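You operate a simulated robot arm through the tools that you are given. There is no shell and no other tool. Be economical: measure what you need, move in short steps, check, and stop when the job is done.

You run a simulated robot arm. Do the job below in one go: nothing can be reset, and whatever is moved stays where it is left.

JOB
Ready the intake for the road: isolator off, depth wheel leg locked at 0 cm, shaker lever to 0.
Fine: depth lock knob out, wind the depth handwheel, knob home again.

It is judged by the outcome, as a careful person would: the job done as asked, and still so three seconds after it is handed in. It fails if anything else is knocked over, pushed out of place, dropped, spilled or broken.

ROBOT AND FRAMES
A 7-joint arm with a two-finger parallel gripper on a trunk, on a base that drives. Base frame: it is fixed to the floor where the robot stands at the start and does not move with it; the origin is under the middle of the robot, x ahead of it, y to its left, z up. Units: mm, degrees, N and s.
With the tool pointing down near the work surface it reaches from about 100 to 800 mm from the robot's upright axis, wherever it stands. Its first joint turns from -115.0 to 115.0 degrees. Places, roughly: depth handwheel [-100, -1000, 600]; depth lock knob [-100, -1000, 400]; isolator knob [600, 0, 900]; rod web [1700, -200, 500]; shaker lever [1200, 500, 400]. Payload 3.91 kg.
The tool frame sits at the grasp point between the pads (the TCP): z along the fingers, y along the line on which they close. The tips reach 30 mm beyond it. The gripper opens to 110 mm. The fingers are 20 mm wide and 10 mm thick; the gripper's body (48 by 112 mm) begins 55 mm behind the TCP.
Orientation is that of the tool frame in the base frame, as [roll, pitch, yaw] about the fixed x, y, z axes, in that order (R = Rz(yaw) Ry(pitch) Rx(roll)). With the fingers straight down and closing along the base's y, the tool's x points along the base's -x, its y along +y and its z along -z.

CONTROLS
- The arm moves only by the tool jog_arm. Its argument "motion" is one flat list of numbers, 7 for each row, row after row: the shift along the base's x, y, z in mm, then the turn, a rotation vector about the base's x, y, z in degrees, then the gripper command, from -1 (fully open) to 1 (shut), values between in proportion. In form: [tx, ty, tz, ax, ay, az, jaw, tx, ty, tz, ax, ay, az, jaw, ...]. A call has 1 to 12 rows; each row is the pose to reach, as a shift and turn from the pose commanded when the call began. Each row takes 0.2 s and may step no farther than 50 mm and 8.6 degrees from the row before; otherwise, or with a gripper value out of range, the whole call is refused. Where a pose cannot be reached the arm comes as near as it can. A force on the tool above 60 N (or 10 N above the force at the start of the call, whichever is more), or a blocked arm, ends the call early, and 0.2 s more pass. The fingers move at their own pace (about 153 mm/s each) and stop on an object; they squeeze with about 21 N. The grip force told is the motor's: it shows also when the fingers shut on nothing. Time passes only in rows, and 0.2 s behind the last, so rows that repeat a pose let the fingers close. The reply holds the time, the measured pose of the TCP, the force on the tool along the base axes, the opening and the grip force, in the units named above and with some noise, with the torque about the TCP (base axes, N m) and any sound that the robot's microphone picked up.
- Cameras (640 x 400 px; columns grow to the right, rows downward): "scene" is now at [190.7, 133.1, 1286.3]; the picture's right is [-0.82, -0.57, 0.00], its down [-0.34, 0.49, -0.80] and it looks along [0.46, -0.66, -0.60] (base axes); focal length 268 px, centre (320, 200). "wrist" rides on the gripper at [72, 17, -103] in the tool frame; the picture's right is [-0.23, 0.97, 0.00], its down [-0.76, -0.18, -0.62] and it looks along [-0.61, -0.14, 0.78] (tool axes); focal length 222 px, centre (320, 200). There is no depth. A picture from a camera that has moved, and an enlarged one, comes with that camera's place and axes in the base frame and with its lens.
- grab_frame(camera): a new picture of that camera. It takes no simulated time.
- slide_trunk(by): slides the trunk up (or, below 0, down) by that many mm; the arm and the scene camera ride with it, the base frame stays. It gives what a move gives, with no picture.
- steer(legs): drives the robot by 1 to 6 legs, each [ahead, left, turn to the left] in mm, mm and degrees, along the robot's own axes; the way and the turn of a leg run together, so that a leg with both is an arc; at most 1500 mm and 180 degrees a leg. The arm and the cameras ride along, it lands a little off, and it stops where it bumps. It gives what a move gives.
- head_to(pan, tilt): turns the head with the scene camera to pan (to the left, within 80 degrees either way) and tilt (down, from -29 to 69), counted from straight ahead of the robot. It gives what a move gives.
- close_up(camera, box): a new picture of the part [left, top, right, bottom] of that camera's present view, enlarged. It takes no simulated time.
- job_done(): hands the job in; it is judged then, once.

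Work in short steps. Places have to be worked out from the pictures, the camera data and where the tool is seen: move nearer, look again, correct. Check each grasp and each placing, and mend what went wrong. You have 120 turns and 78 pictures in all, those below and enlarged ones among them. Open the gripper and draw the arm clear of the work before you hand the job in, unless the task says otherwise; then end with one line.

The tools are called after "Request:" by a JSON object that holds its "api" and its "payload". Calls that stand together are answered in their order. jog_arm: Moves the arm, as the interface text tells. Its arguments: {"type":"object","properties":{"motion":{"type":"array"}},"required":["motion"]} The other tools are called the same way: slide_trunk (by) slides the trunk up or down; steer (legs) drives the base; head_to (pan, tilt) turns the head that bears the scene camera; grab_frame (camera) takes a picture; close_up (camera, box) takes an enlarged picture of a part of a camera's view; job_done () hands the job in.

At the start:

```text
t: 0.0
position: [589.0, -0.3, 1084.9]
ee_rot: [-180.0, 0.0, -125.9]
contact_force: [-0.3, -0.2, 0.5]
ft_torque: [-0.02, 0.0, 0.01]
opening: 109.9
gripper_force: 0.0
trunk travel left (down, up): [-625.0, 365.0]
robot x, y, heading: [1.4, -0.5, -0.1]
head pan, tilt: [-55.4, 36.7]
```

scene: 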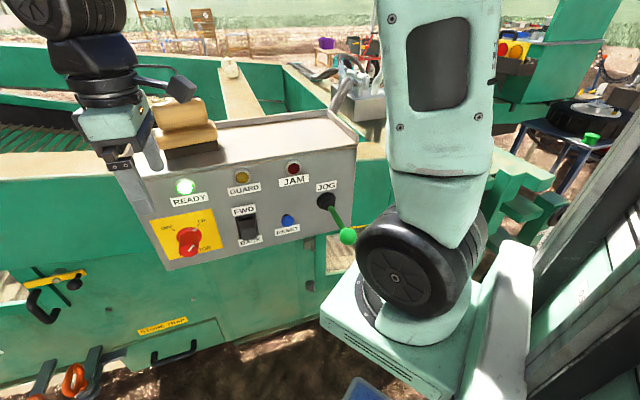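
wrist: 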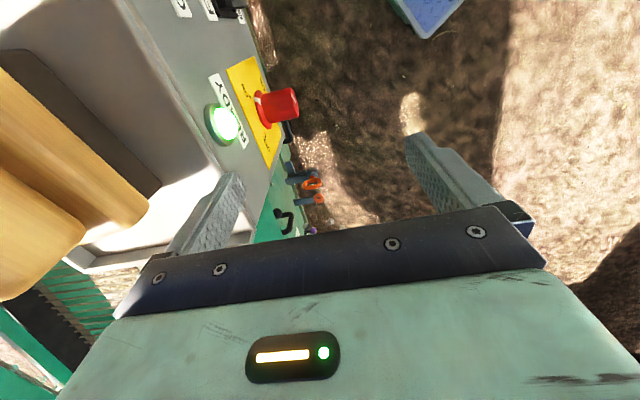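

The panel with the red isolator knob on a yellow plate is in view. I'll enlarge it to read its labels.

Request:
{"api": "close_up", "payload": {"camera": "scene", "box": [130, 150, 290, 280]}}

Request:
{"api": "close_up", "payload": {"camera": "wrist", "box": [180, 40, 340, 140]}}

```text
3.08 times, centred on (210, 215) of scene
camera zoom: at [190.7, 133.1, 1286.3], right [-0.82, -0.57, 0.0], down [-0.34, 0.49, -0.8], along [0.46, -0.66, -0.6], focal length 824 px, centre (658, 154)
```

zoom: 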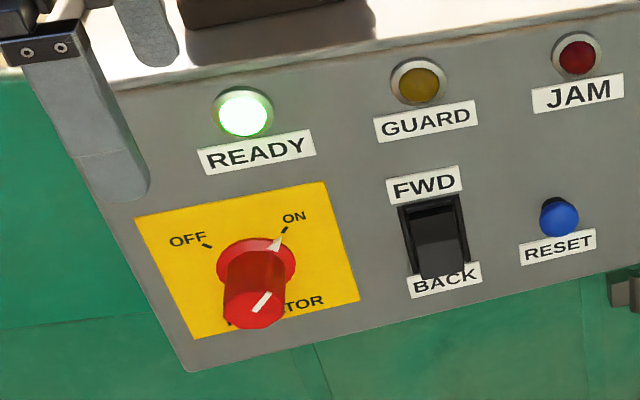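

```text
4.00 times, centred on (260, 90) of wrist
camera zoom: at [533.7, -48.8, 1188.3], right [-0.66, 0.76, 0.0], down [0.59, 0.51, 0.62], along [0.47, 0.41, -0.78], focal length 888 px, centre (560, 640)
```

zoom: 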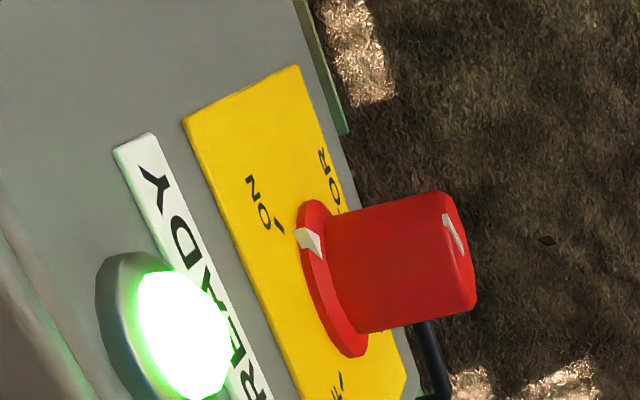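

The isolator points at ON; OFF is about 90–100° counter-clockwise. I place its front at about [617,-21,888], with the panel normal at (-0.81,0.586,0). I'll back off and turn the tool level, facing the panel.

Request:
{"api": "jog_arm", "payload": {"motion": [-30, 21, 0, -4.79, -6.63, 0, -1, -60, 43, 0, -9.58, -13.26, 0, -1, -60, 43, -20, -14.37, -19.89, 0, -1, -60, 43, -40, -19.16, -26.52, 0, -1, -60, 43, -60, -23.95, -33.15, 0, -1, -60, 43, -80, -28.74, -39.78, 0, -1, -60, 43, -100, -33.53, -46.41, 0, -1, -60, 43, -120, -38.32, -53.04, 0, -1, -60, 43, -145, -43.11, -59.67, 0, -1, -60, 43, -170, -47.9, -66.3, 0, -1, -60, 43, -196, -52.7, -72.9, 0, -1]}}

Request:
{"api": "grab_frame", "payload": {"camera": "wrist"}}

Request:
{"api": "grab_frame", "payload": {"camera": "scene"}}

```text
t: 2.4
position: [530.6, 40.4, 891.1]
ee_rot: [-89.9, 0.2, -125.8]
contact_force: [0.2, -0.2, 0.0]
ft_torque: [0.02, 0.03, 0.05]
opening: 109.8
gripper_force: 0.0
trunk travel left (down, up): [-625.0, 365.0]
robot x, y, heading: [3.9, 3.3, -0.1]
head pan, tilt: [-55.4, 36.7]
```

```text
73 pictures are left
camera wrist: at [404.7, 43.5, 873.2], right [0.14, 0.18, -0.97], down [-0.06, 0.98, 0.18], along [0.99, 0.03, 0.15], focal length 222 px, centre (320, 200)
```

wrist: 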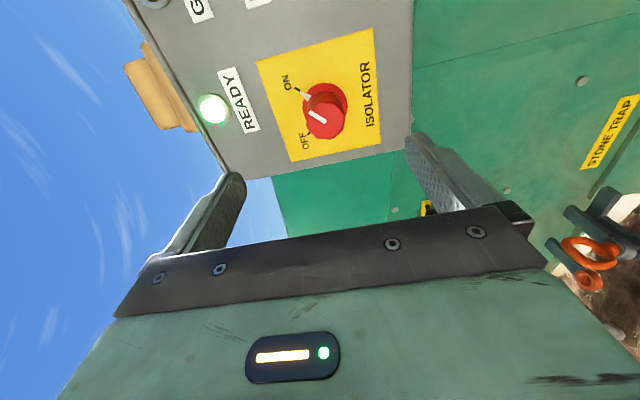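

```text
72 pictures are left
camera scene: at [190.6, 132.8, 1286.4], right [-0.82, -0.57, 0.0], down [-0.34, 0.49, -0.8], along [0.46, -0.66, -0.6], focal length 268 px, centre (320, 200)
```

scene: 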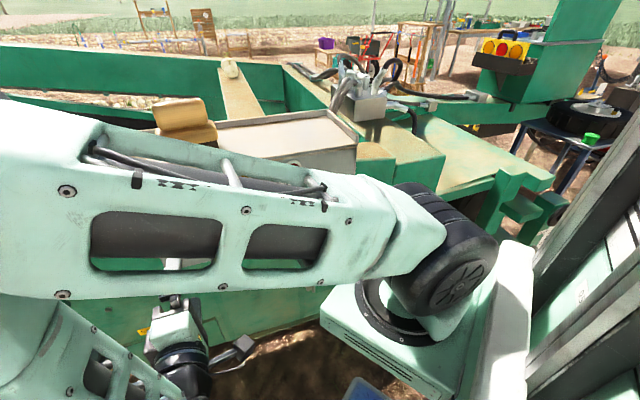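

The knob lies on the tool axis about 106 mm ahead. I'll pre-roll 45° clockwise, narrow the jaw and advance to the knob.

Request:
{"api": "jog_arm", "payload": {"motion": [0, 0, -2, 6.08, -4.4, 0, -0.2, 0, 0, -2, 12.15, -8.8, 0, -0.2, 0, 0, -2, 18.2, -13.2, 0, -0.2, 0, 0, -2, 24.3, -17.6, 0, -0.2, 0, 0, -2, 30.4, -22, 0, -0.2, 0, 0, -2, 36.5, -26.4, 0, -0.2, 24, -17.6, -2, 36.5, -26.4, 0, -0.2, 41, -29.5, -2, 36.5, -26.4, 0, -0.2]}}

Request:
{"api": "grab_frame", "payload": {"camera": "wrist"}}

```text
t: 4.2
position: [571.8, 14.6, 888.9]
ee_rot: [-90.0, 45.1, -125.8]
contact_force: [-0.8, 0.0, 0.1]
ft_torque: [0.01, -0.01, 0.0]
opening: 65.8
gripper_force: 0.0
trunk travel left (down, up): [-625.0, 365.0]
robot x, y, heading: [3.8, 3.9, -0.1]
head pan, tilt: [-55.4, 36.7]
```

```text
71 pictures are left
camera wrist: at [464.4, 43.0, 825.4], right [0.5, 0.69, -0.53], down [-0.26, 0.7, 0.66], along [0.83, -0.19, 0.53], focal length 222 px, centre (320, 200)
```

wrist: 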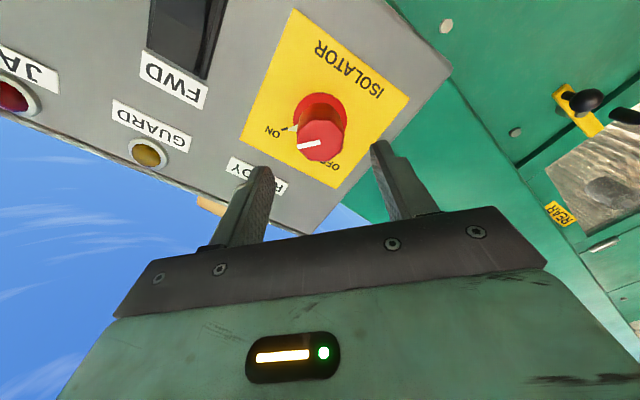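

The knob front is at about [617,-20,887], on the axis. I'll advance 50 mm and close.

Request:
{"api": "jog_arm", "payload": {"motion": [20, -15, -1, 0, 0, 0, -0.2, 41, -31, -1, 0, 0, 0, -0.2, 41, -31, -1, 0, 0, 0, 1, 41, -31, -1, 0, 0, 0, 1, 41, -31, -1, 0, 0, 0, 1]}}

Request:
{"api": "grab_frame", "payload": {"camera": "wrist"}}

```text
t: 5.4
position: [613.6, -17.1, 885.7]
ee_rot: [-90.0, 45.0, -125.8]
contact_force: [8.1, 3.2, -13.1]
ft_torque: [-0.26, -0.36, -0.57]
opening: 37.9
gripper_force: 44.6
trunk travel left (down, up): [-625.0, 365.0]
robot x, y, heading: [-1.3, 0.4, -0.1]
head pan, tilt: [-55.4, 36.7]
```

```text
70 pictures are left
camera wrist: at [506.5, 11.9, 823.5], right [0.5, 0.69, -0.53], down [-0.26, 0.7, 0.67], along [0.83, -0.19, 0.53], focal length 222 px, centre (320, 200)
```

wrist: 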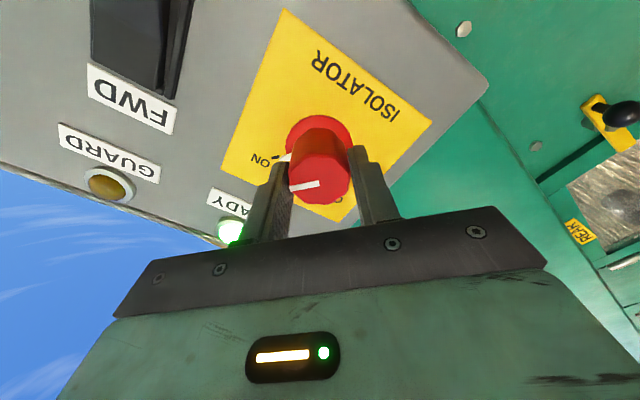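

Gripped at 38 mm. I'll nudge 2 mm toward the force to centre, then turn 90° counter-clockwise.

Request:
{"api": "jog_arm", "payload": {"motion": [0.8, 1.1, -1.4, 0, 0, 0, 1, 0.8, 1.1, -1.4, -6.63, 4.79, 0, 1, 0.8, 1.1, -1.4, -13.25, 9.59, 0, 1, 0.8, 1.1, -1.4, -19.9, 14.4, 0, 1, 0.8, 1.1, -1.4, -26.5, 19.2, 0, 1, 0.8, 1.1, -1.4, -33.1, 24, 0, 1, 0.8, 1.1, -1.4, -39.8, 28.8, 0, 1, 0.8, 1.1, -1.4, -46.4, 33.6, 0, 1, 0.8, 1.1, -1.4, -53, 38.3, 0, 1, 0.8, 1.1, -1.4, -59.6, 43.1, 0, 1, 0.8, 1.1, -1.4, -66.3, 47.9, 0, 1, 0.8, 1.1, -1.4, -73, 52.8, 0, 1]}}

Request:
{"api": "grab_frame", "payload": {"camera": "wrist"}}

```text
t: 8.0
position: [613.9, -16.2, 884.7]
ee_rot: [-90.1, -45.2, -126.0]
contact_force: [19.9, -7.2, 9.9]
ft_torque: [0.7, 0.49, 0.39]
opening: 37.7
gripper_force: 45.2
trunk travel left (down, up): [-625.0, 365.0]
robot x, y, heading: [-0.4, 1.8, -0.2]
head pan, tilt: [-55.4, 36.7]
```

```text
69 pictures are left
camera wrist: at [492.6, -7.1, 923.4], right [-0.31, -0.43, -0.85], down [-0.12, 0.9, -0.41], along [0.94, -0.03, -0.33], focal length 222 px, centre (320, 200)
```

wrist: 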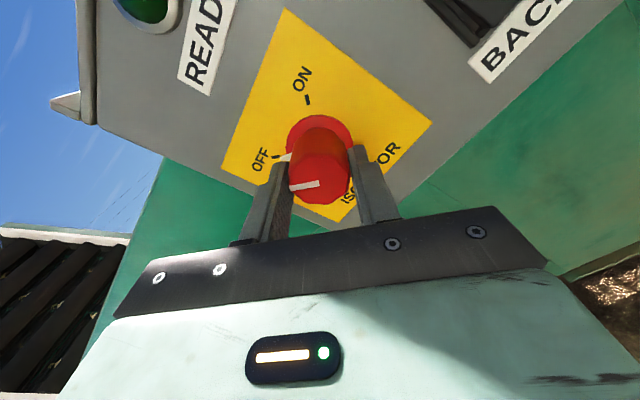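

The pointer is at OFF and the READY lamp is out. I'll release and back off.

Request:
{"api": "jog_arm", "payload": {"motion": [0, 0, 0, 0, 0, 0, -0.2, 0, 0, 0, 0, 0, 0, -0.2, -32, 23, 0, 0, 0, 0, -0.2, -64, 46, 0, 0, 0, 0, -0.2, -97, 70, 0, 0, 0, 0, -0.2]}}

Request:
{"api": "grab_frame", "payload": {"camera": "wrist"}}

```text
t: 9.2
position: [518.2, 53.3, 882.5]
ee_rot: [-90.0, -45.0, -125.9]
contact_force: [-0.2, -1.0, 0.1]
ft_torque: [0.0, -0.01, 0.0]
opening: 66.3
gripper_force: 0.1
trunk travel left (down, up): [-625.0, 365.0]
robot x, y, heading: [-2.2, 0.2, -0.2]
head pan, tilt: [-55.4, 36.7]
```

```text
68 pictures are left
camera wrist: at [396.6, 62.9, 921.9], right [-0.31, -0.43, -0.85], down [-0.12, 0.9, -0.41], along [0.94, -0.03, -0.33], focal length 222 px, centre (320, 200)
```

wrist: 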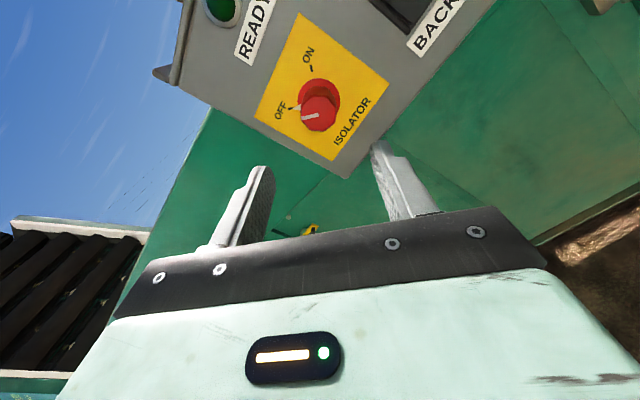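

The isolator is off. Next I'll look for the other two work areas with the head.

Request:
{"api": "head_to", "payload": {"pan": 22, "tilt": 30}}

Request:
{"api": "grab_frame", "payload": {"camera": "scene"}}

Request:
{"api": "head_to", "payload": {"pan": -80, "tilt": 30}}

Request:
{"api": "grab_frame", "payload": {"camera": "scene"}}

```text
t: 10.7
position: [517.8, 54.3, 882.4]
ee_rot: [-90.0, -45.0, -125.9]
contact_force: [-0.1, -1.1, -0.5]
ft_torque: [0.0, -0.01, 0.02]
opening: 66.2
gripper_force: 0.1
trunk travel left (down, up): [-625.0, 365.0]
robot x, y, heading: [-2.9, -3.5, -0.1]
head pan, tilt: [22.0, 30.0]
```

```text
67 pictures are left
camera scene: at [225.1, 238.6, 1296.7], right [0.37, -0.93, 0.0], down [-0.46, -0.19, -0.87], along [0.8, 0.32, -0.5], focal length 268 px, centre (320, 200)
```

scene: 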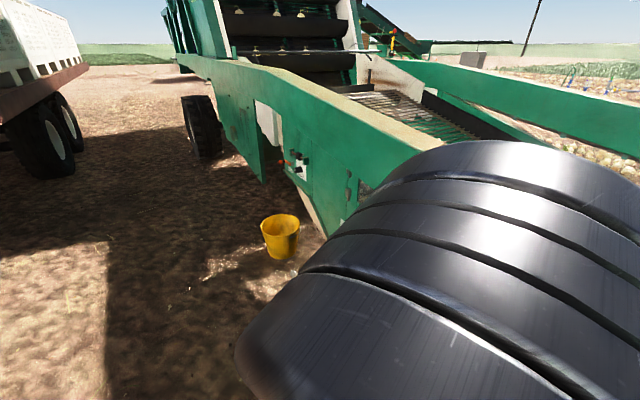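

```text
t: 12.5
position: [518.3, 54.2, 882.1]
ee_rot: [-90.0, -45.0, -125.8]
contact_force: [-0.9, 0.5, 0.1]
ft_torque: [0.02, 0.02, 0.0]
opening: 66.4
gripper_force: 0.0
trunk travel left (down, up): [-625.0, 365.0]
robot x, y, heading: [1.3, -2.1, -0.3]
head pan, tilt: [-80.0, 30.0]
```

```text
66 pictures are left
camera scene: at [157.0, 115.7, 1296.7], right [-0.98, -0.17, 0.0], down [-0.09, 0.49, -0.87], along [0.15, -0.85, -0.5], focal length 268 px, centre (320, 200)
```

scene: 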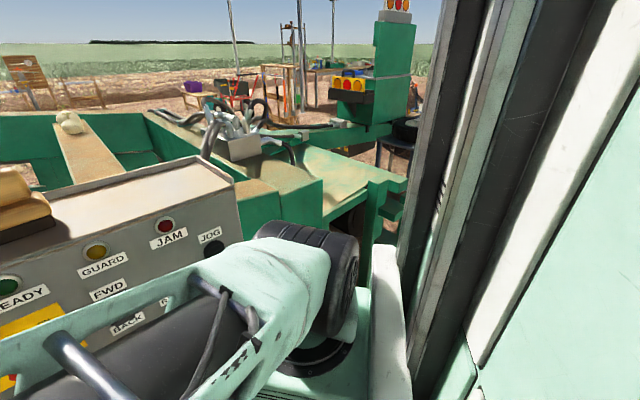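

I'll zoom into the left view to identify the lever at the machine side.

Request:
{"api": "head_to", "payload": {"pan": 22, "tilt": 30}}

Request:
{"api": "close_up", "payload": {"camera": "scene", "box": [220, 90, 420, 290]}}

```text
t: 14.3
position: [518.0, 53.8, 883.0]
ee_rot: [-90.0, -45.0, -125.8]
contact_force: [-1.0, -0.1, 0.1]
ft_torque: [0.0, 0.05, 0.0]
opening: 66.1
gripper_force: 0.0
trunk travel left (down, up): [-625.0, 365.0]
robot x, y, heading: [4.2, 2.7, -0.2]
head pan, tilt: [22.0, 30.0]
```

```text
2.00 times, centred on (320, 190) of scene
camera zoom: at [225.1, 238.6, 1296.7], right [0.37, -0.93, 0.0], down [-0.46, -0.19, -0.87], along [0.8, 0.32, -0.5], focal length 536 px, centre (320, 220)
```

zoom: 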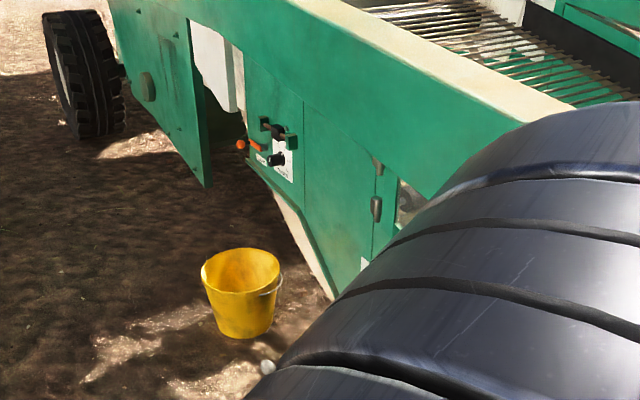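

The shaker lever is probably by the window in the wall, hidden by my arm. I'll retract the arm with the tool pointing straight ahead, ready for driving.

Request:
{"api": "jog_arm", "payload": {"motion": [-30, 0, 20, 0, 0, 7.2, -0.2, -60, 0, 40, 0, 0, 14.4, -0.2, -90, 0, 60, 0, 0, 21.6, -0.2, -120, 0, 80, 0, 0, 28.8, -0.2, -140, 0, 100, 0, 0, 36, -0.2]}}

Request:
{"api": "grab_frame", "payload": {"camera": "scene"}}

```text
t: 15.4
position: [430.2, 70.5, 929.4]
ee_rot: [-87.6, -49.0, -108.6]
contact_force: [-0.2, 0.0, -0.4]
ft_torque: [0.03, -0.03, 0.03]
opening: 65.9
gripper_force: 0.1
out of reach, approached as far as the arm can: row 3, 4, 5
trunk travel left (down, up): [-625.0, 365.0]
robot x, y, heading: [1.3, -2.7, -0.1]
head pan, tilt: [22.0, 30.0]
stopped in row 5: the arm was blocked; the commanded pose is now the measured one
```

```text
64 pictures are left
camera scene: at [224.6, 235.2, 1349.0], right [0.34, -0.94, 0.0], down [0.04, 0.02, -1.0], along [0.94, 0.34, 0.05], focal length 268 px, centre (320, 200)
```

scene: 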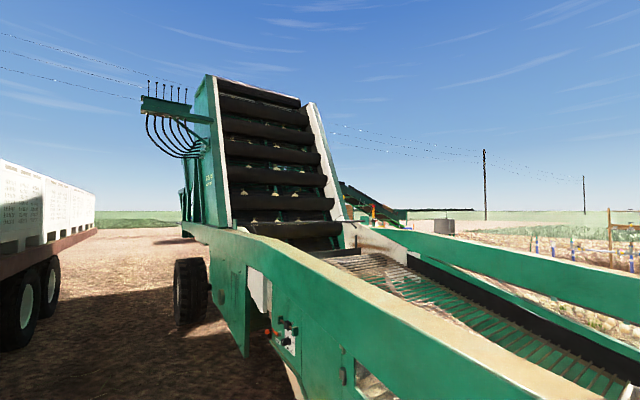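

The arm pushed against the head and tilted it, so I'll move the arm forward again and free the head.

Request:
{"api": "jog_arm", "payload": {"motion": [30, 0, -15, 0, 0, 0, -0.2, 60, 0, -30, 0, 0, 0, -0.2]}}

Request:
{"api": "head_to", "payload": {"pan": 50, "tilt": 35}}

Request:
{"api": "grab_frame", "payload": {"camera": "scene"}}

```text
t: 16.0
position: [492.1, 73.6, 901.6]
ee_rot: [-87.9, -48.2, -108.4]
contact_force: [-1.2, 0.1, -0.1]
ft_torque: [0.0, 0.02, 0.01]
opening: 65.7
gripper_force: 0.1
trunk travel left (down, up): [-625.0, 365.0]
robot x, y, heading: [2.7, -0.0, -0.0]
head pan, tilt: [22.0, 30.0]
```

```text
t: 16.9
position: [490.6, 71.2, 898.2]
ee_rot: [-87.5, -49.1, -108.6]
contact_force: [0.4, -0.2, -0.2]
ft_torque: [-0.01, 0.0, 0.04]
opening: 65.9
gripper_force: 0.1
trunk travel left (down, up): [-625.0, 365.0]
robot x, y, heading: [-0.8, -0.8, 0.1]
head pan, tilt: [50.0, 35.0]
```

```text
63 pictures are left
camera scene: at [206.2, 266.7, 1294.2], right [0.69, -0.72, 0.0], down [-0.38, -0.36, -0.85], along [0.62, 0.59, -0.52], focal length 268 px, centre (320, 200)
```

scene: 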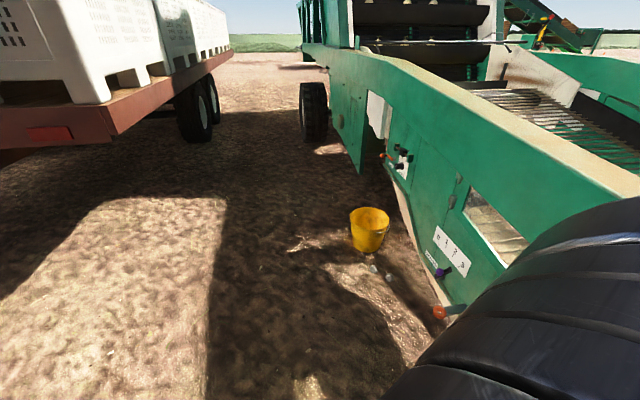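

A white scale with a purple-knobbed lever appears where the shaker lever is expected. I'll zoom in on it.

Request:
{"api": "close_up", "payload": {"camera": "scene", "box": [390, 210, 500, 330]}}

```text
3.33 times, centred on (445, 270) of scene
camera zoom: at [206.2, 266.7, 1294.2], right [0.69, -0.72, 0.0], down [-0.38, -0.36, -0.85], along [0.62, 0.59, -0.52], focal length 893 px, centre (-97, -33)
```

zoom: 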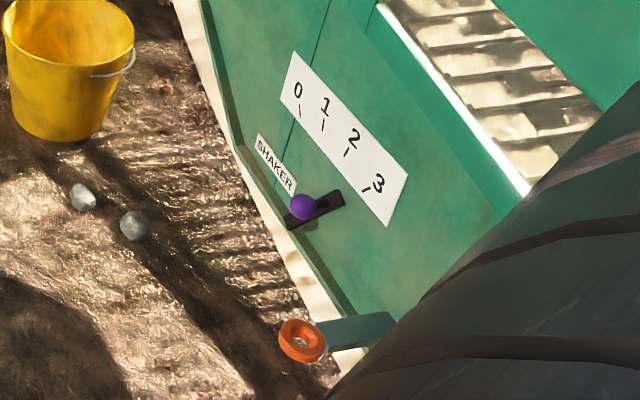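

The lever is at about [1200,500,400] on the wall. I'll drive along the wall to stand in front of it, then turn square to it.

Request:
{"api": "steer", "payload": {"legs": [[600, 920, 0], [0, 0, -36]]}}

Request:
{"api": "head_to", "payload": {"pan": 10, "tilt": 50}}

Request:
{"api": "grab_frame", "payload": {"camera": "scene"}}

Request:
{"api": "grab_frame", "payload": {"camera": "wrist"}}

```text
t: 24.2
position: [1024.4, 705.0, 897.7]
ee_rot: [-87.6, -49.2, -143.1]
contact_force: [-0.4, 0.3, 0.0]
ft_torque: [0.02, 0.01, 0.05]
opening: 66.1
gripper_force: 0.0
trunk travel left (down, up): [-625.0, 365.0]
robot x, y, heading: [583.9, 924.2, -34.7]
head pan, tilt: [50.0, 35.0]
```

```text
t: 25.2
position: [1025.6, 705.3, 899.9]
ee_rot: [-87.7, -49.2, -143.1]
contact_force: [0.8, 1.0, -0.9]
ft_torque: [0.0, -0.05, -0.01]
opening: 66.0
gripper_force: 0.1
trunk travel left (down, up): [-625.0, 365.0]
robot x, y, heading: [578.3, 924.2, -34.6]
head pan, tilt: [10.0, 50.0]
```

```text
61 pictures are left
camera scene: at [883.6, 980.9, 1268.3], right [-0.41, -0.91, 0.0], down [-0.69, 0.31, -0.65], along [0.6, -0.27, -0.76], focal length 268 px, centre (320, 200)
```

scene: 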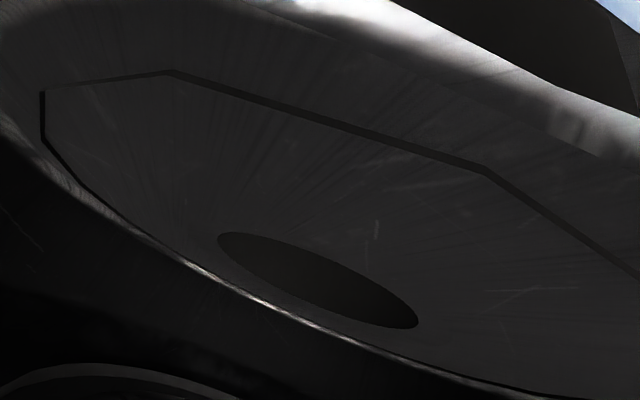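

```text
60 pictures are left
camera wrist: at [912.3, 749.5, 940.2], right [-0.45, -0.38, -0.81], down [0.11, 0.87, -0.48], along [0.89, -0.3, -0.34], focal length 222 px, centre (320, 200)
```

wrist: 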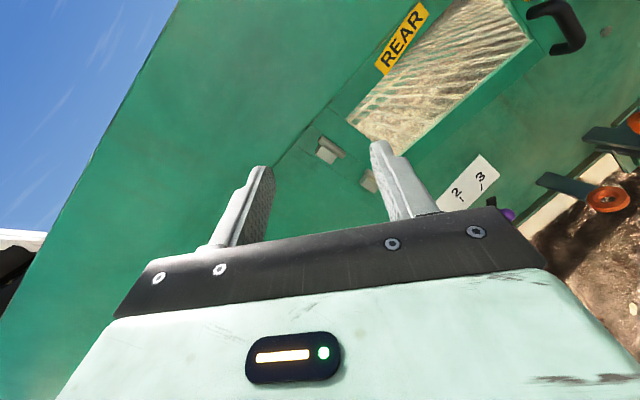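

My arm blocks the head view. I'll slide the trunk down 300 mm toward lever height and use the wrist camera.

Request:
{"api": "slide_trunk", "payload": {"by": -350}}

Request:
{"api": "grab_frame", "payload": {"camera": "wrist"}}

```text
t: 28.7
position: [1025.1, 704.2, 549.5]
ee_rot: [-87.6, -49.1, -143.1]
contact_force: [0.0, 0.5, -0.1]
ft_torque: [0.02, 0.0, -0.02]
opening: 66.0
gripper_force: 0.0
trunk travel left (down, up): [-275.0, 715.0]
robot x, y, heading: [576.4, 922.3, -34.8]
head pan, tilt: [10.0, 50.0]
```

```text
59 pictures are left
camera wrist: at [912.3, 749.2, 590.0], right [-0.45, -0.38, -0.81], down [0.11, 0.87, -0.48], along [0.89, -0.3, -0.35], focal length 222 px, centre (320, 200)
```

wrist: 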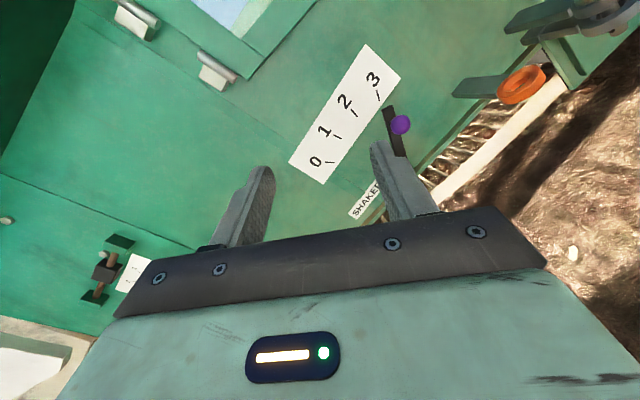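

Request:
{"api": "close_up", "payload": {"camera": "wrist", "box": [280, 40, 460, 220]}}

```text
2.22 times, centred on (370, 130) of wrist
camera zoom: at [912.3, 749.2, 590.0], right [-0.45, -0.38, -0.81], down [0.11, 0.87, -0.48], along [0.89, -0.3, -0.35], focal length 494 px, centre (209, 356)
```

zoom: 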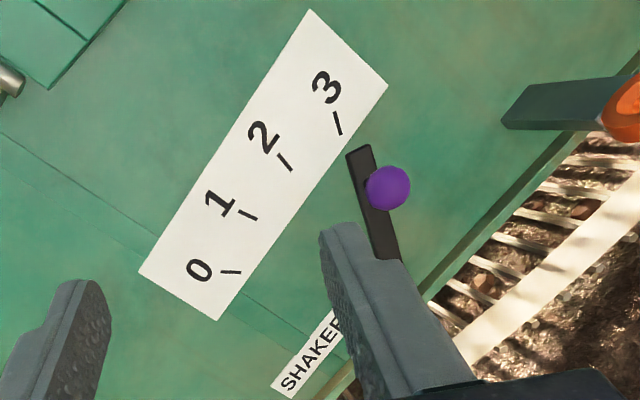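

The ball is at about [1178,466,410], with the lever apparently at 3. I'll turn the tool square to the wall with the camera above, about 200 mm in front of the ball.

Request:
{"api": "jog_arm", "payload": {"motion": [-1, -20, -20, -4.1, 4.2, 2.02, -0.2, -3, -40, -40, -8.17, 8.4, 4.03, -0.2, -4, -60, -60, -12.26, 12.6, 6.04, -0.2, -6, -80, -80, -16.34, 16.8, 8.06, -0.2, -7, -100, -100, -20.4, 21, 10.07, -0.2, -9, -121, -120, -24.5, 25.2, 12.1, -0.2, -9, -121, -120, -28.6, 29.4, 14.1, -0.2]}}

Request:
{"api": "grab_frame", "payload": {"camera": "wrist"}}

```text
t: 30.3
position: [1016.4, 584.7, 428.8]
ee_rot: [91.2, -89.9, 52.7]
contact_force: [-0.3, -0.7, -0.2]
ft_torque: [0.0, 0.02, -0.01]
opening: 66.2
gripper_force: 0.1
trunk travel left (down, up): [-275.0, 715.0]
robot x, y, heading: [578.1, 927.7, -34.8]
head pan, tilt: [10.0, 50.0]
```

```text
57 pictures are left
camera wrist: at [923.4, 632.3, 500.7], right [-0.57, -0.79, -0.22], down [-0.4, 0.51, -0.76], along [0.71, -0.35, -0.61], focal length 222 px, centre (320, 200)
```

wrist: 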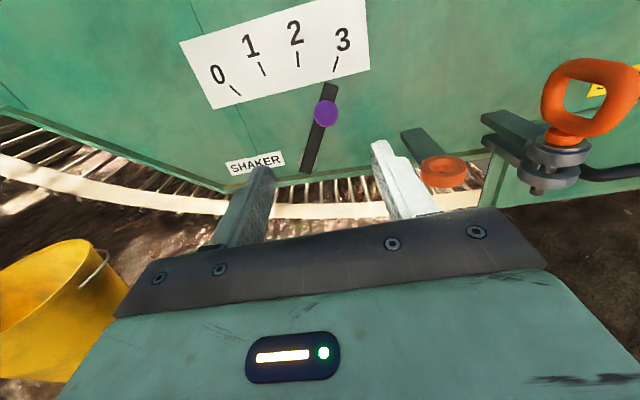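

The geometry is clear: pivot below, ticks at about ±30/±10°, lever at 3, ball at about [1178,462,407] and radius about 93 mm. I'll approach partway to verify.

Request:
{"api": "jog_arm", "payload": {"motion": [30, -23, -10, 0, 0, 0, -0.2, 60, -46, -22, 0, 0, 0, -0.2, 95, -72, -22, 0, 0, 0, -0.2]}}

Request:
{"api": "grab_frame", "payload": {"camera": "wrist"}}

```text
t: 31.1
position: [1112.6, 511.3, 406.6]
ee_rot: [79.5, -89.9, 64.4]
contact_force: [-0.2, -0.4, 0.5]
ft_torque: [-0.04, 0.0, 0.01]
opening: 65.7
gripper_force: 0.0
trunk travel left (down, up): [-275.0, 715.0]
robot x, y, heading: [579.1, 921.6, -34.9]
head pan, tilt: [10.0, 50.0]
```

```text
56 pictures are left
camera wrist: at [1019.2, 559.1, 479.5], right [-0.57, -0.79, -0.23], down [-0.4, 0.51, -0.76], along [0.72, -0.35, -0.61], focal length 222 px, centre (320, 200)
```

wrist: 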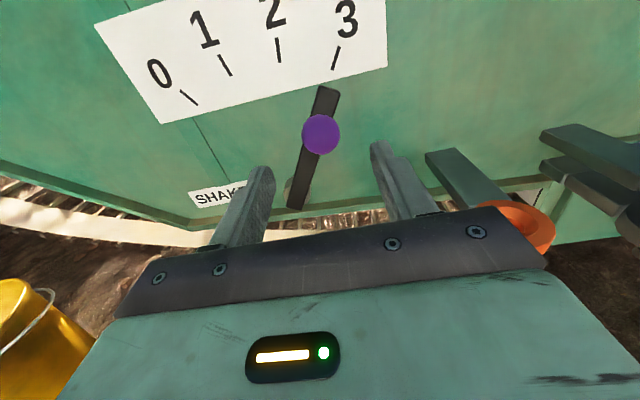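

Ball confirmed near [1178,463,406]. I'll move in another 60 mm and look.

Request:
{"api": "jog_arm", "payload": {"motion": [25, -18, 0, 0, 0, 0, -0.2, 50, -37, 0, 0, 0, 0, -0.2]}}

Request:
{"api": "grab_frame", "payload": {"camera": "wrist"}}

```text
t: 31.7
position: [1161.6, 473.6, 407.6]
ee_rot: [69.9, -90.0, 74.0]
contact_force: [0.5, 0.2, 0.2]
ft_torque: [0.0, -0.01, -0.01]
opening: 66.0
gripper_force: 0.0
trunk travel left (down, up): [-275.0, 715.0]
robot x, y, heading: [580.7, 921.2, -34.9]
head pan, tilt: [10.0, 50.0]
```

```text
55 pictures are left
camera wrist: at [1068.1, 521.7, 479.8], right [-0.57, -0.79, -0.23], down [-0.4, 0.51, -0.76], along [0.72, -0.35, -0.61], focal length 222 px, centre (320, 200)
```

wrist: 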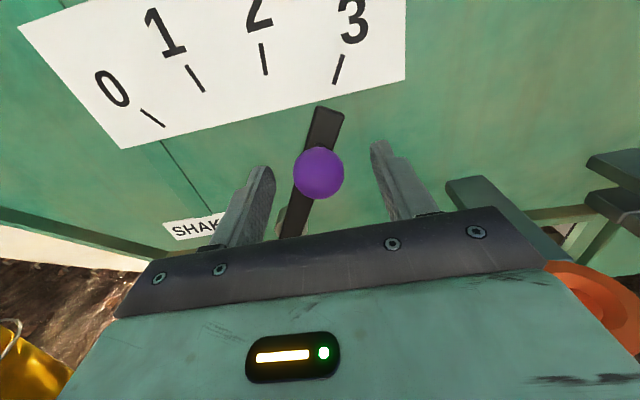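

The ball centre is now about 18 mm beyond the TCP, between the fingers. I'll advance 6 mm and close.

Request:
{"api": "jog_arm", "payload": {"motion": [5, -3.5, 0, 0, 0, 0, 0, 5, -3.5, 0, 0, 0, 0, 1, 5, -3.5, 0, 0, 0, 0, 1]}}

```text
t: 32.5
position: [1168.9, 471.9, 406.6]
ee_rot: [23.0, -90.0, 121.0]
contact_force: [2.5, 5.4, -0.3]
ft_torque: [0.1, 0.09, 0.12]
opening: 33.0
gripper_force: 44.9
trunk travel left (down, up): [-275.0, 715.0]
robot x, y, heading: [578.9, 923.6, -34.5]
head pan, tilt: [10.0, 50.0]
```

Gripped the ball at 33 mm. I'll move it along the computed arc 60° to the 0 mark.

Request:
{"api": "jog_arm", "payload": {"motion": [6.4, 8.8, 5.3, 0, 0, 0, 1, 13.1, 18.1, 9.2, 0, 0, 0, 1, 20.1, 27.8, 11.6, 0, 0, 0, 1, 27.2, 37.6, 12.4, 0, 0, 0, 1, 34.3, 47.4, 11.6, 0, 0, 0, 1, 41.3, 57, 9.2, 0, 0, 0, 1, 48, 66.3, 5.3, 0, 0, 0, 1, 54.4, 75.2, 0, 0, 0, 0, 1, 54.4, 75.2, 0, 0, 0, 0, 1]}}

Request:
{"api": "grab_frame", "payload": {"camera": "wrist"}}

```text
t: 34.5
position: [1220.3, 546.8, 405.7]
ee_rot: [-96.9, -90.0, -119.0]
contact_force: [-0.8, -3.9, 3.4]
ft_torque: [-0.3, 0.23, -0.17]
opening: 32.9
gripper_force: 45.3
trunk travel left (down, up): [-275.0, 715.0]
robot x, y, heading: [581.0, 925.2, -34.8]
head pan, tilt: [10.0, 50.0]
```

```text
54 pictures are left
camera wrist: at [1126.7, 593.9, 479.0], right [-0.57, -0.79, -0.23], down [-0.4, 0.51, -0.76], along [0.72, -0.35, -0.61], focal length 222 px, centre (320, 200)
```

wrist: 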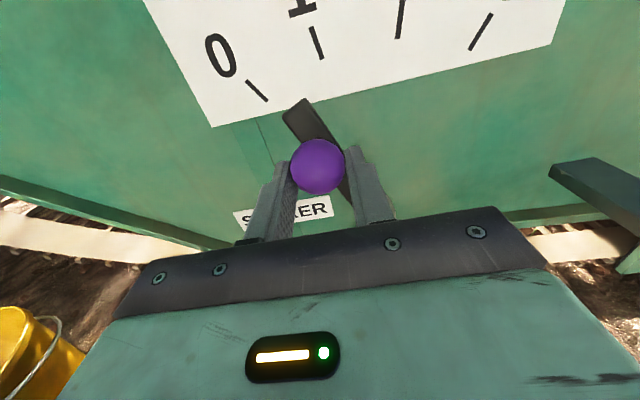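

The lever looks near 0; I'll release and back off to check the alignment.

Request:
{"api": "jog_arm", "payload": {"motion": [0, 0, 0, 0, 0, 0, -0.2, 0, 0, 0, 0, 0, 0, -0.2, -35, 25, 0, 0, 0, 0, -0.2, -70, 50, 0, 0, 0, 0, -0.2, -97, 70, 0, 0, 0, 0, -0.2]}}

Request:
{"api": "close_up", "payload": {"camera": "wrist", "box": [170, 0, 430, 190]}}

```text
t: 35.7
position: [1122.7, 616.7, 405.4]
ee_rot: [40.3, -89.8, 103.4]
contact_force: [-0.1, 0.1, -0.4]
ft_torque: [0.01, 0.03, 0.01]
opening: 65.8
gripper_force: 0.0
trunk travel left (down, up): [-275.0, 715.0]
robot x, y, heading: [581.6, 921.0, -34.7]
head pan, tilt: [10.0, 50.0]
```

```text
2.11 times, centred on (300, 95) of wrist
camera zoom: at [1029.1, 663.2, 478.4], right [-0.57, -0.79, -0.23], down [-0.4, 0.51, -0.76], along [0.72, -0.35, -0.61], focal length 468 px, centre (362, 421)
```

zoom: 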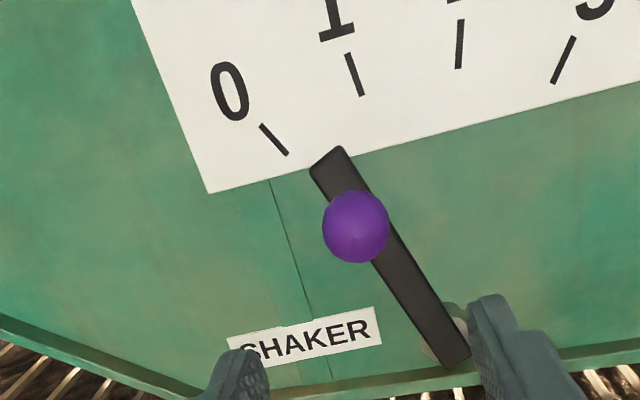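

By the lever line the lever stands about 6–7° short of 0, as the pivot is lower than I assumed. I'll regrip the ball and move it about 12 mm further left.

Request:
{"api": "jog_arm", "payload": {"motion": [30, -22, 2, 0, 0, 0, -0.2, 60, -43, 4, 0, 0, 0, -0.2, 97, -70, 4, 0, 0, 0, -0.2, 97, -70, 4, 0, 0, 0, 1, 97, -70, 4, 0, 0, 0, 1, 97, -70, 4, 0, 0, 0, 1, 100.5, -65, 1.5, 0, 0, 0, 1, 104.3, -60, -2, 0, 0, 0, 1, 104.3, -60, -2, 0, 0, 0, 1]}}

Request:
{"api": "jog_arm", "payload": {"motion": [0, 0, 0, 0, 0, 0, -0.2, 0, 0, 0, 0, 0, 0, -0.2, -35, 25, 0, 0, 0, 0, -0.2, -70, 50, 0, 0, 0, 0, -0.2, -97, 70, 0, 0, 0, 0, -0.2]}}

Request:
{"api": "close_up", "payload": {"camera": "wrist", "box": [170, 0, 430, 190]}}

```text
t: 37.7
position: [1227.1, 554.4, 404.9]
ee_rot: [44.9, -89.9, 99.0]
contact_force: [12.3, -12.8, 1.1]
ft_torque: [-0.48, 0.37, -0.05]
opening: 33.2
gripper_force: 44.7
trunk travel left (down, up): [-275.0, 715.0]
robot x, y, heading: [576.2, 923.9, -34.9]
head pan, tilt: [10.0, 50.0]
```

```text
t: 38.9
position: [1129.9, 626.1, 403.8]
ee_rot: [20.8, -90.0, 123.0]
contact_force: [0.3, -0.6, -0.1]
ft_torque: [-0.03, 0.0, 0.01]
opening: 65.9
gripper_force: 0.1
trunk travel left (down, up): [-275.0, 715.0]
robot x, y, heading: [578.9, 927.2, -34.4]
head pan, tilt: [10.0, 50.0]
```

```text
2.11 times, centred on (300, 95) of wrist
camera zoom: at [1035.9, 673.2, 476.8], right [-0.57, -0.79, -0.23], down [-0.4, 0.51, -0.76], along [0.72, -0.35, -0.61], focal length 468 px, centre (362, 421)
```

zoom: 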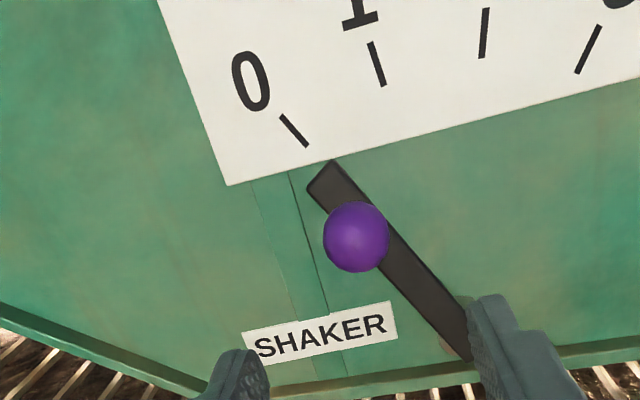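

The lever now lines up with 0. Next I'll back off 250 mm and look toward the depth wheel end before driving there.

Request:
{"api": "steer", "payload": {"legs": [[-250, 0, 0]]}}

Request:
{"api": "head_to", "payload": {"pan": -80, "tilt": 25}}

Request:
{"api": "grab_frame", "payload": {"camera": "scene"}}

Request:
{"api": "grab_frame", "payload": {"camera": "wrist"}}

```text
t: 40.7
position: [926.2, 765.9, 403.5]
ee_rot: [48.3, -89.9, 95.5]
contact_force: [0.4, 0.0, 0.2]
ft_torque: [-0.03, 0.0, 0.05]
opening: 66.0
gripper_force: 0.0
trunk travel left (down, up): [-275.0, 715.0]
robot x, y, heading: [377.4, 1066.5, -34.6]
head pan, tilt: [10.0, 50.0]
```

```text
t: 42.3
position: [927.3, 766.5, 403.9]
ee_rot: [46.9, -89.9, 96.9]
contact_force: [0.3, 1.0, 0.9]
ft_torque: [-0.01, -0.03, 0.01]
opening: 65.9
gripper_force: 0.1
trunk travel left (down, up): [-275.0, 715.0]
robot x, y, heading: [378.0, 1062.9, -35.0]
head pan, tilt: [-80.0, 25.0]
```

```text
51 pictures are left
camera scene: at [571.2, 1069.3, 954.6], right [-0.91, 0.42, 0.0], down [0.18, 0.38, -0.91], along [-0.38, -0.82, -0.42], focal length 268 px, centre (320, 200)
```

scene: 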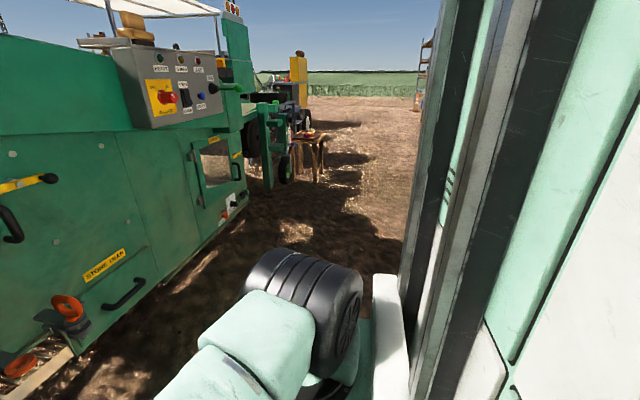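

```text
50 pictures are left
camera wrist: at [833.2, 813.5, 476.7], right [-0.57, -0.79, -0.23], down [-0.4, 0.51, -0.76], along [0.72, -0.35, -0.61], focal length 222 px, centre (320, 200)
```

wrist: 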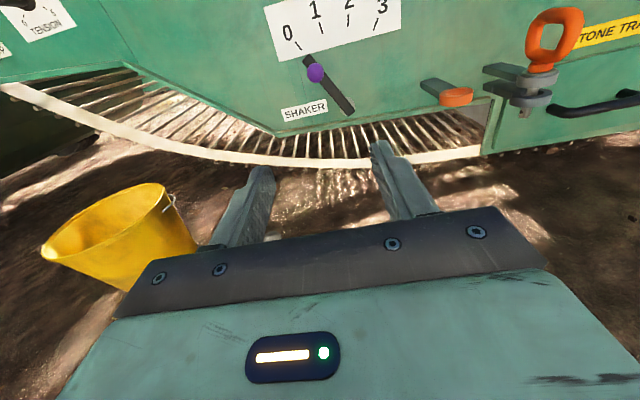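

The path along the wall is visible. I'll zoom in on the depth wheel area at its end.

Request:
{"api": "close_up", "payload": {"camera": "scene", "box": [200, 70, 360, 220]}}

```text
2.67 times, centred on (280, 145) of scene
camera zoom: at [571.2, 1069.3, 954.6], right [-0.91, 0.42, 0.0], down [0.18, 0.38, -0.91], along [-0.38, -0.82, -0.42], focal length 714 px, centre (427, 347)
```

zoom: 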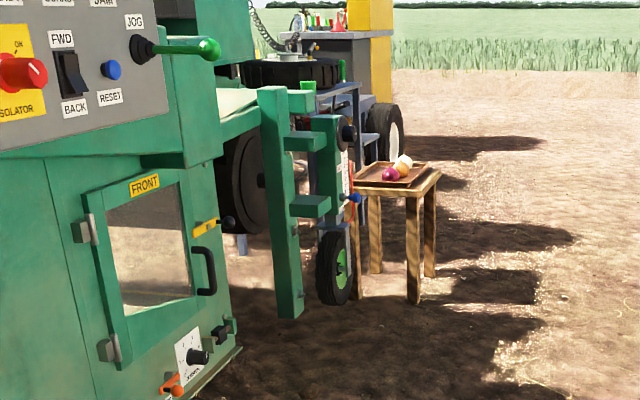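

The parallelogram leg, with a scale, blue lock knob and black handwheel, stands about 1.9 m along. A table with a tray lies just beyond it. I'll drive 1.2 m to the right, parallel to the wall, then look again.

Request:
{"api": "steer", "payload": {"legs": [[0, -1200, 0]]}}

Request:
{"api": "head_to", "payload": {"pan": -50, "tilt": 30}}

Request:
{"api": "grab_frame", "payload": {"camera": "scene"}}

```text
t: 48.5
position: [239.0, -227.9, 403.7]
ee_rot: [47.7, -90.0, 96.4]
contact_force: [-1.0, 0.6, -0.6]
ft_torque: [0.02, 0.04, -0.02]
opening: 66.1
gripper_force: 0.1
trunk travel left (down, up): [-275.0, 715.0]
robot x, y, heading: [-308.5, 69.9, -34.5]
head pan, tilt: [-80.0, 25.0]
```

```text
t: 49.4
position: [239.7, -228.2, 403.2]
ee_rot: [48.3, -89.8, 95.6]
contact_force: [0.8, 0.7, -0.2]
ft_torque: [0.04, 0.01, 0.02]
opening: 65.8
gripper_force: 0.1
trunk travel left (down, up): [-275.0, 715.0]
robot x, y, heading: [-309.6, 67.7, -34.7]
head pan, tilt: [-50.0, 30.0]
```

```text
48 pictures are left
camera scene: at [-70.1, 68.1, 946.7], right [-1.0, -0.09, 0.0], down [-0.05, 0.5, -0.87], along [0.08, -0.86, -0.5], focal length 268 px, centre (320, 200)
```

scene: 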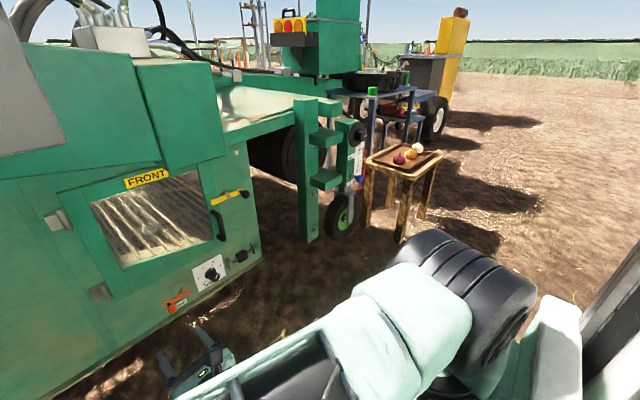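

Request:
{"api": "close_up", "payload": {"camera": "scene", "box": [290, 80, 460, 250]}}

```text
2.35 times, centred on (375, 165) of scene
camera zoom: at [-70.1, 68.1, 946.7], right [-1.0, -0.09, 0.0], down [-0.05, 0.5, -0.87], along [0.08, -0.86, -0.5], focal length 630 px, centre (191, 282)
```

zoom: 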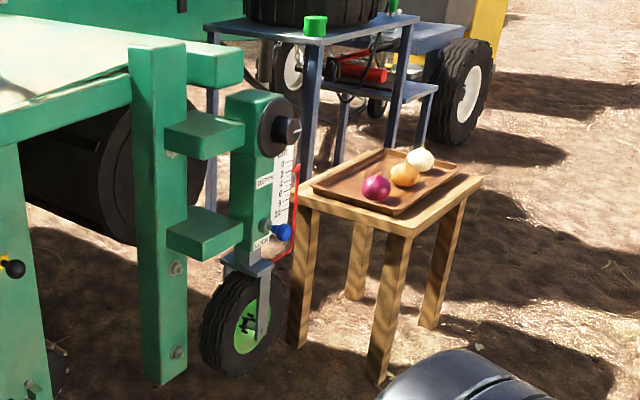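

The scale and handwheel face the same way as the panel. I'll drive 680 mm further right and look with both cameras.

Request:
{"api": "steer", "payload": {"legs": [[0, -680, 0]]}}

Request:
{"api": "head_to", "payload": {"pan": -8, "tilt": 35}}

Request:
{"api": "grab_frame", "payload": {"camera": "scene"}}

Request:
{"api": "grab_frame", "payload": {"camera": "wrist"}}

```text
t: 53.2
position: [-149.9, -792.0, 404.7]
ee_rot: [46.8, -89.9, 97.4]
contact_force: [0.2, 0.8, -0.2]
ft_torque: [0.01, 0.01, -0.01]
opening: 66.2
gripper_force: 0.0
trunk travel left (down, up): [-275.0, 715.0]
robot x, y, heading: [-702.0, -493.2, -34.7]
head pan, tilt: [-50.0, 30.0]
```

```text
t: 54.3
position: [-149.2, -792.3, 404.3]
ee_rot: [46.4, -89.8, 97.7]
contact_force: [-0.9, 0.6, -0.8]
ft_torque: [-0.03, 0.0, -0.03]
opening: 65.7
gripper_force: 0.1
trunk travel left (down, up): [-275.0, 715.0]
robot x, y, heading: [-698.3, -495.3, -34.6]
head pan, tilt: [-8.0, 35.0]
```

```text
46 pictures are left
camera scene: at [-403.1, -466.3, 938.9], right [-0.68, -0.74, 0.0], down [-0.42, 0.39, -0.82], along [0.6, -0.55, -0.57], focal length 268 px, centre (320, 200)
```

scene: 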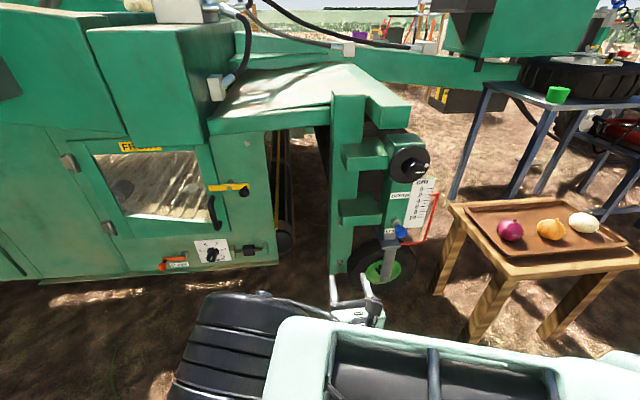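

```text
45 pictures are left
camera wrist: at [-243.1, -745.4, 476.7], right [-0.57, -0.79, -0.23], down [-0.4, 0.51, -0.76], along [0.72, -0.34, -0.61], focal length 222 px, centre (320, 200)
```

wrist: 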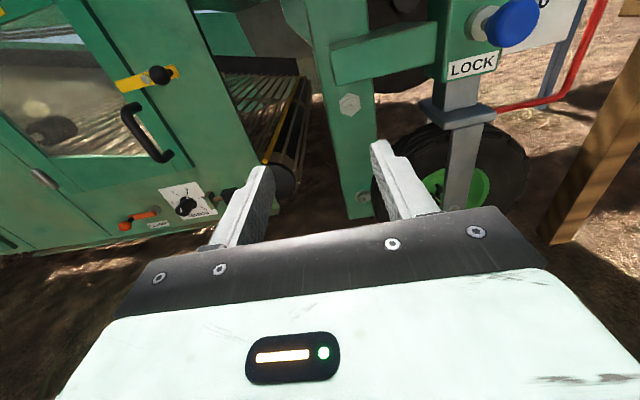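

Good view. I'll zoom in on the handwheel, scale and lock.

Request:
{"api": "close_up", "payload": {"camera": "scene", "box": [370, 120, 460, 250]}}

```text
3.08 times, centred on (415, 185) of scene
camera zoom: at [-403.1, -466.3, 938.9], right [-0.68, -0.74, 0.0], down [-0.42, 0.39, -0.82], along [0.6, -0.55, -0.57], focal length 824 px, centre (28, 246)
```

zoom: 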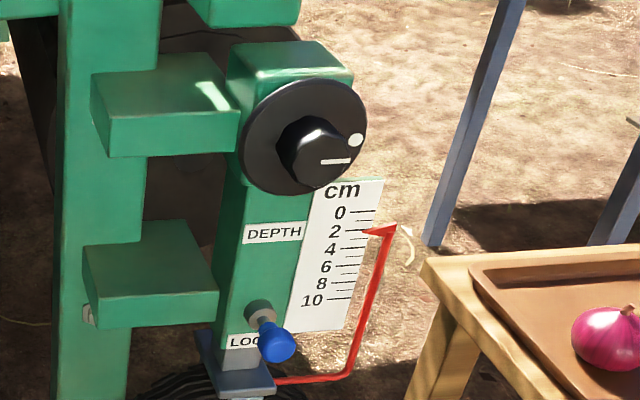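

The scale reads 2 cm and must reach 0. I place the blue lock knob at about [-142,-1012,440] and the hub of the handwheel at about [-146,-1011,630]. I'll bring the tool in front of the lock knob.

Request:
{"api": "jog_arm", "payload": {"motion": [-30, -30, 9, 0, 0, 0, -0.2, -60, -60, 18, 0, 0, 0, -0.2, -90, -95, 27, 0, 0, 0, -0.2, -118, -129, 36, 0, 0, 0, -0.2]}}

Request:
{"api": "grab_frame", "payload": {"camera": "wrist"}}

```text
t: 55.3
position: [-265.5, -920.6, 441.9]
ee_rot: [-104.6, -90.0, -111.2]
contact_force: [0.4, -0.9, -0.1]
ft_torque: [-0.02, 0.02, 0.0]
opening: 66.0
gripper_force: 0.1
trunk travel left (down, up): [-275.0, 715.0]
robot x, y, heading: [-701.0, -493.9, -34.4]
head pan, tilt: [-8.0, 35.0]
```

```text
43 pictures are left
camera wrist: at [-360.6, -874.1, 513.8], right [-0.57, -0.79, -0.23], down [-0.4, 0.51, -0.76], along [0.72, -0.34, -0.61], focal length 222 px, centre (320, 200)
```

wrist: 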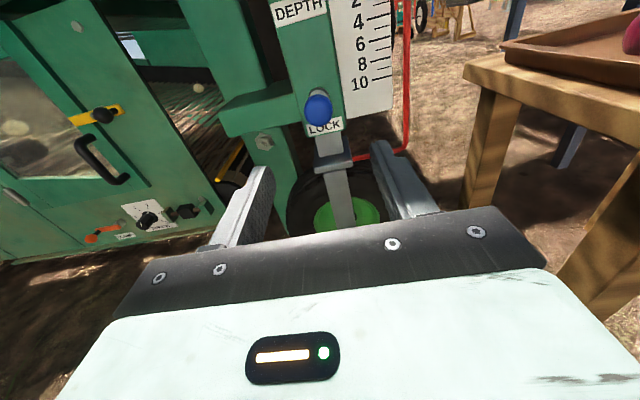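

The lock knob is dead ahead at 154 mm. I'll advance 138 mm with the jaw at about 55 mm, then close.

Request:
{"api": "jog_arm", "payload": {"motion": [35, -25, -1, 0, 0, 0, -0.1, 70, -50, -2, 0, 0, 0, -0.1, 95, -68, -3, 0, 0, 0, -0.1, 112, -81, -3, 0, 0, 0, -0.1]}}

Request:
{"api": "grab_frame", "payload": {"camera": "wrist"}}

```text
t: 56.3
position: [-153.1, -1001.4, 436.4]
ee_rot: [84.3, -89.9, 59.9]
contact_force: [0.4, 0.1, -0.2]
ft_torque: [0.03, -0.02, 0.0]
opening: 60.4
gripper_force: 0.0
trunk travel left (down, up): [-275.0, 715.0]
robot x, y, heading: [-699.3, -494.5, -34.5]
head pan, tilt: [-8.0, 35.0]
```

```text
42 pictures are left
camera wrist: at [-247.1, -954.6, 510.0], right [-0.57, -0.79, -0.23], down [-0.4, 0.51, -0.76], along [0.72, -0.34, -0.61], focal length 222 px, centre (320, 200)
```

wrist: 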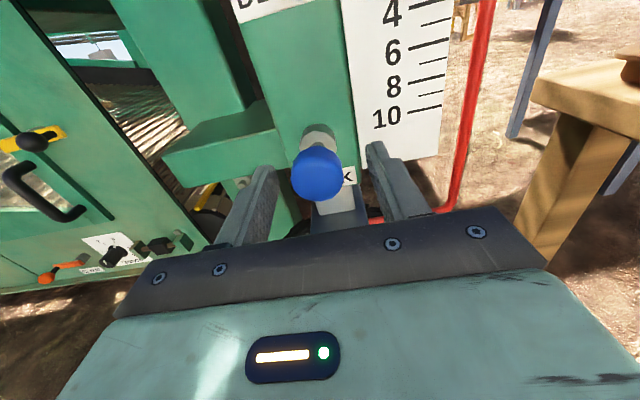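

The knob is centred between the fingers. I'll close on it, then pull gently outward.

Request:
{"api": "jog_arm", "payload": {"motion": [2, -1.5, 1, 0, 0, 0, 1, 2, -1.5, 1, 0, 0, 0, 1, 2, -1.5, 1, 0, 0, 0, 1]}}

Request:
{"api": "jog_arm", "payload": {"motion": [-4, 3, 0, 0, 0, 0, 1, -8, 6, 0, 0, 0, 0, 1, -12, 9, 0, 0, 0, 0, 1, -16, 12, 0, 0, 0, 0, 1]}}

Request:
{"api": "grab_frame", "payload": {"camera": "wrist"}}

```text
t: 57.1
position: [-152.1, -1001.4, 437.7]
ee_rot: [165.3, -89.9, -20.9]
contact_force: [-15.5, 37.5, -4.8]
ft_torque: [-0.55, -0.54, -0.13]
opening: 31.8
gripper_force: 45.0
trunk travel left (down, up): [-275.0, 715.0]
robot x, y, heading: [-699.7, -495.6, -34.6]
head pan, tilt: [-8.0, 35.0]
```

```text
t: 58.1
position: [-167.5, -989.0, 437.2]
ee_rot: [-159.3, -89.8, -56.2]
contact_force: [18.8, 25.5, -17.0]
ft_torque: [-0.51, -0.65, -0.29]
opening: 31.8
gripper_force: 44.7
trunk travel left (down, up): [-275.0, 715.0]
robot x, y, heading: [-699.5, -497.7, -34.5]
head pan, tilt: [-8.0, 35.0]
```

```text
41 pictures are left
camera wrist: at [-261.4, -943.8, 510.4], right [-0.57, -0.79, -0.23], down [-0.4, 0.51, -0.76], along [0.72, -0.34, -0.61], focal length 222 px, centre (320, 200)
```

wrist: 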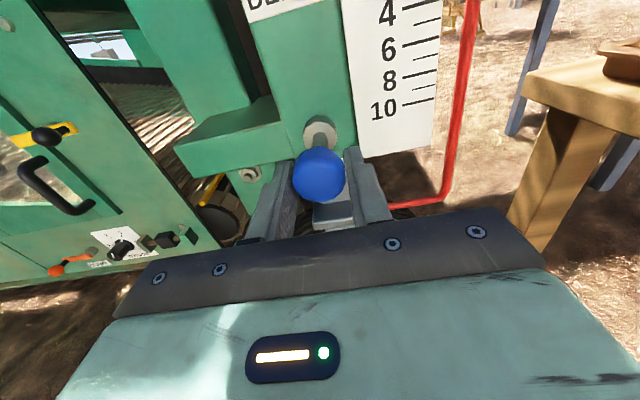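

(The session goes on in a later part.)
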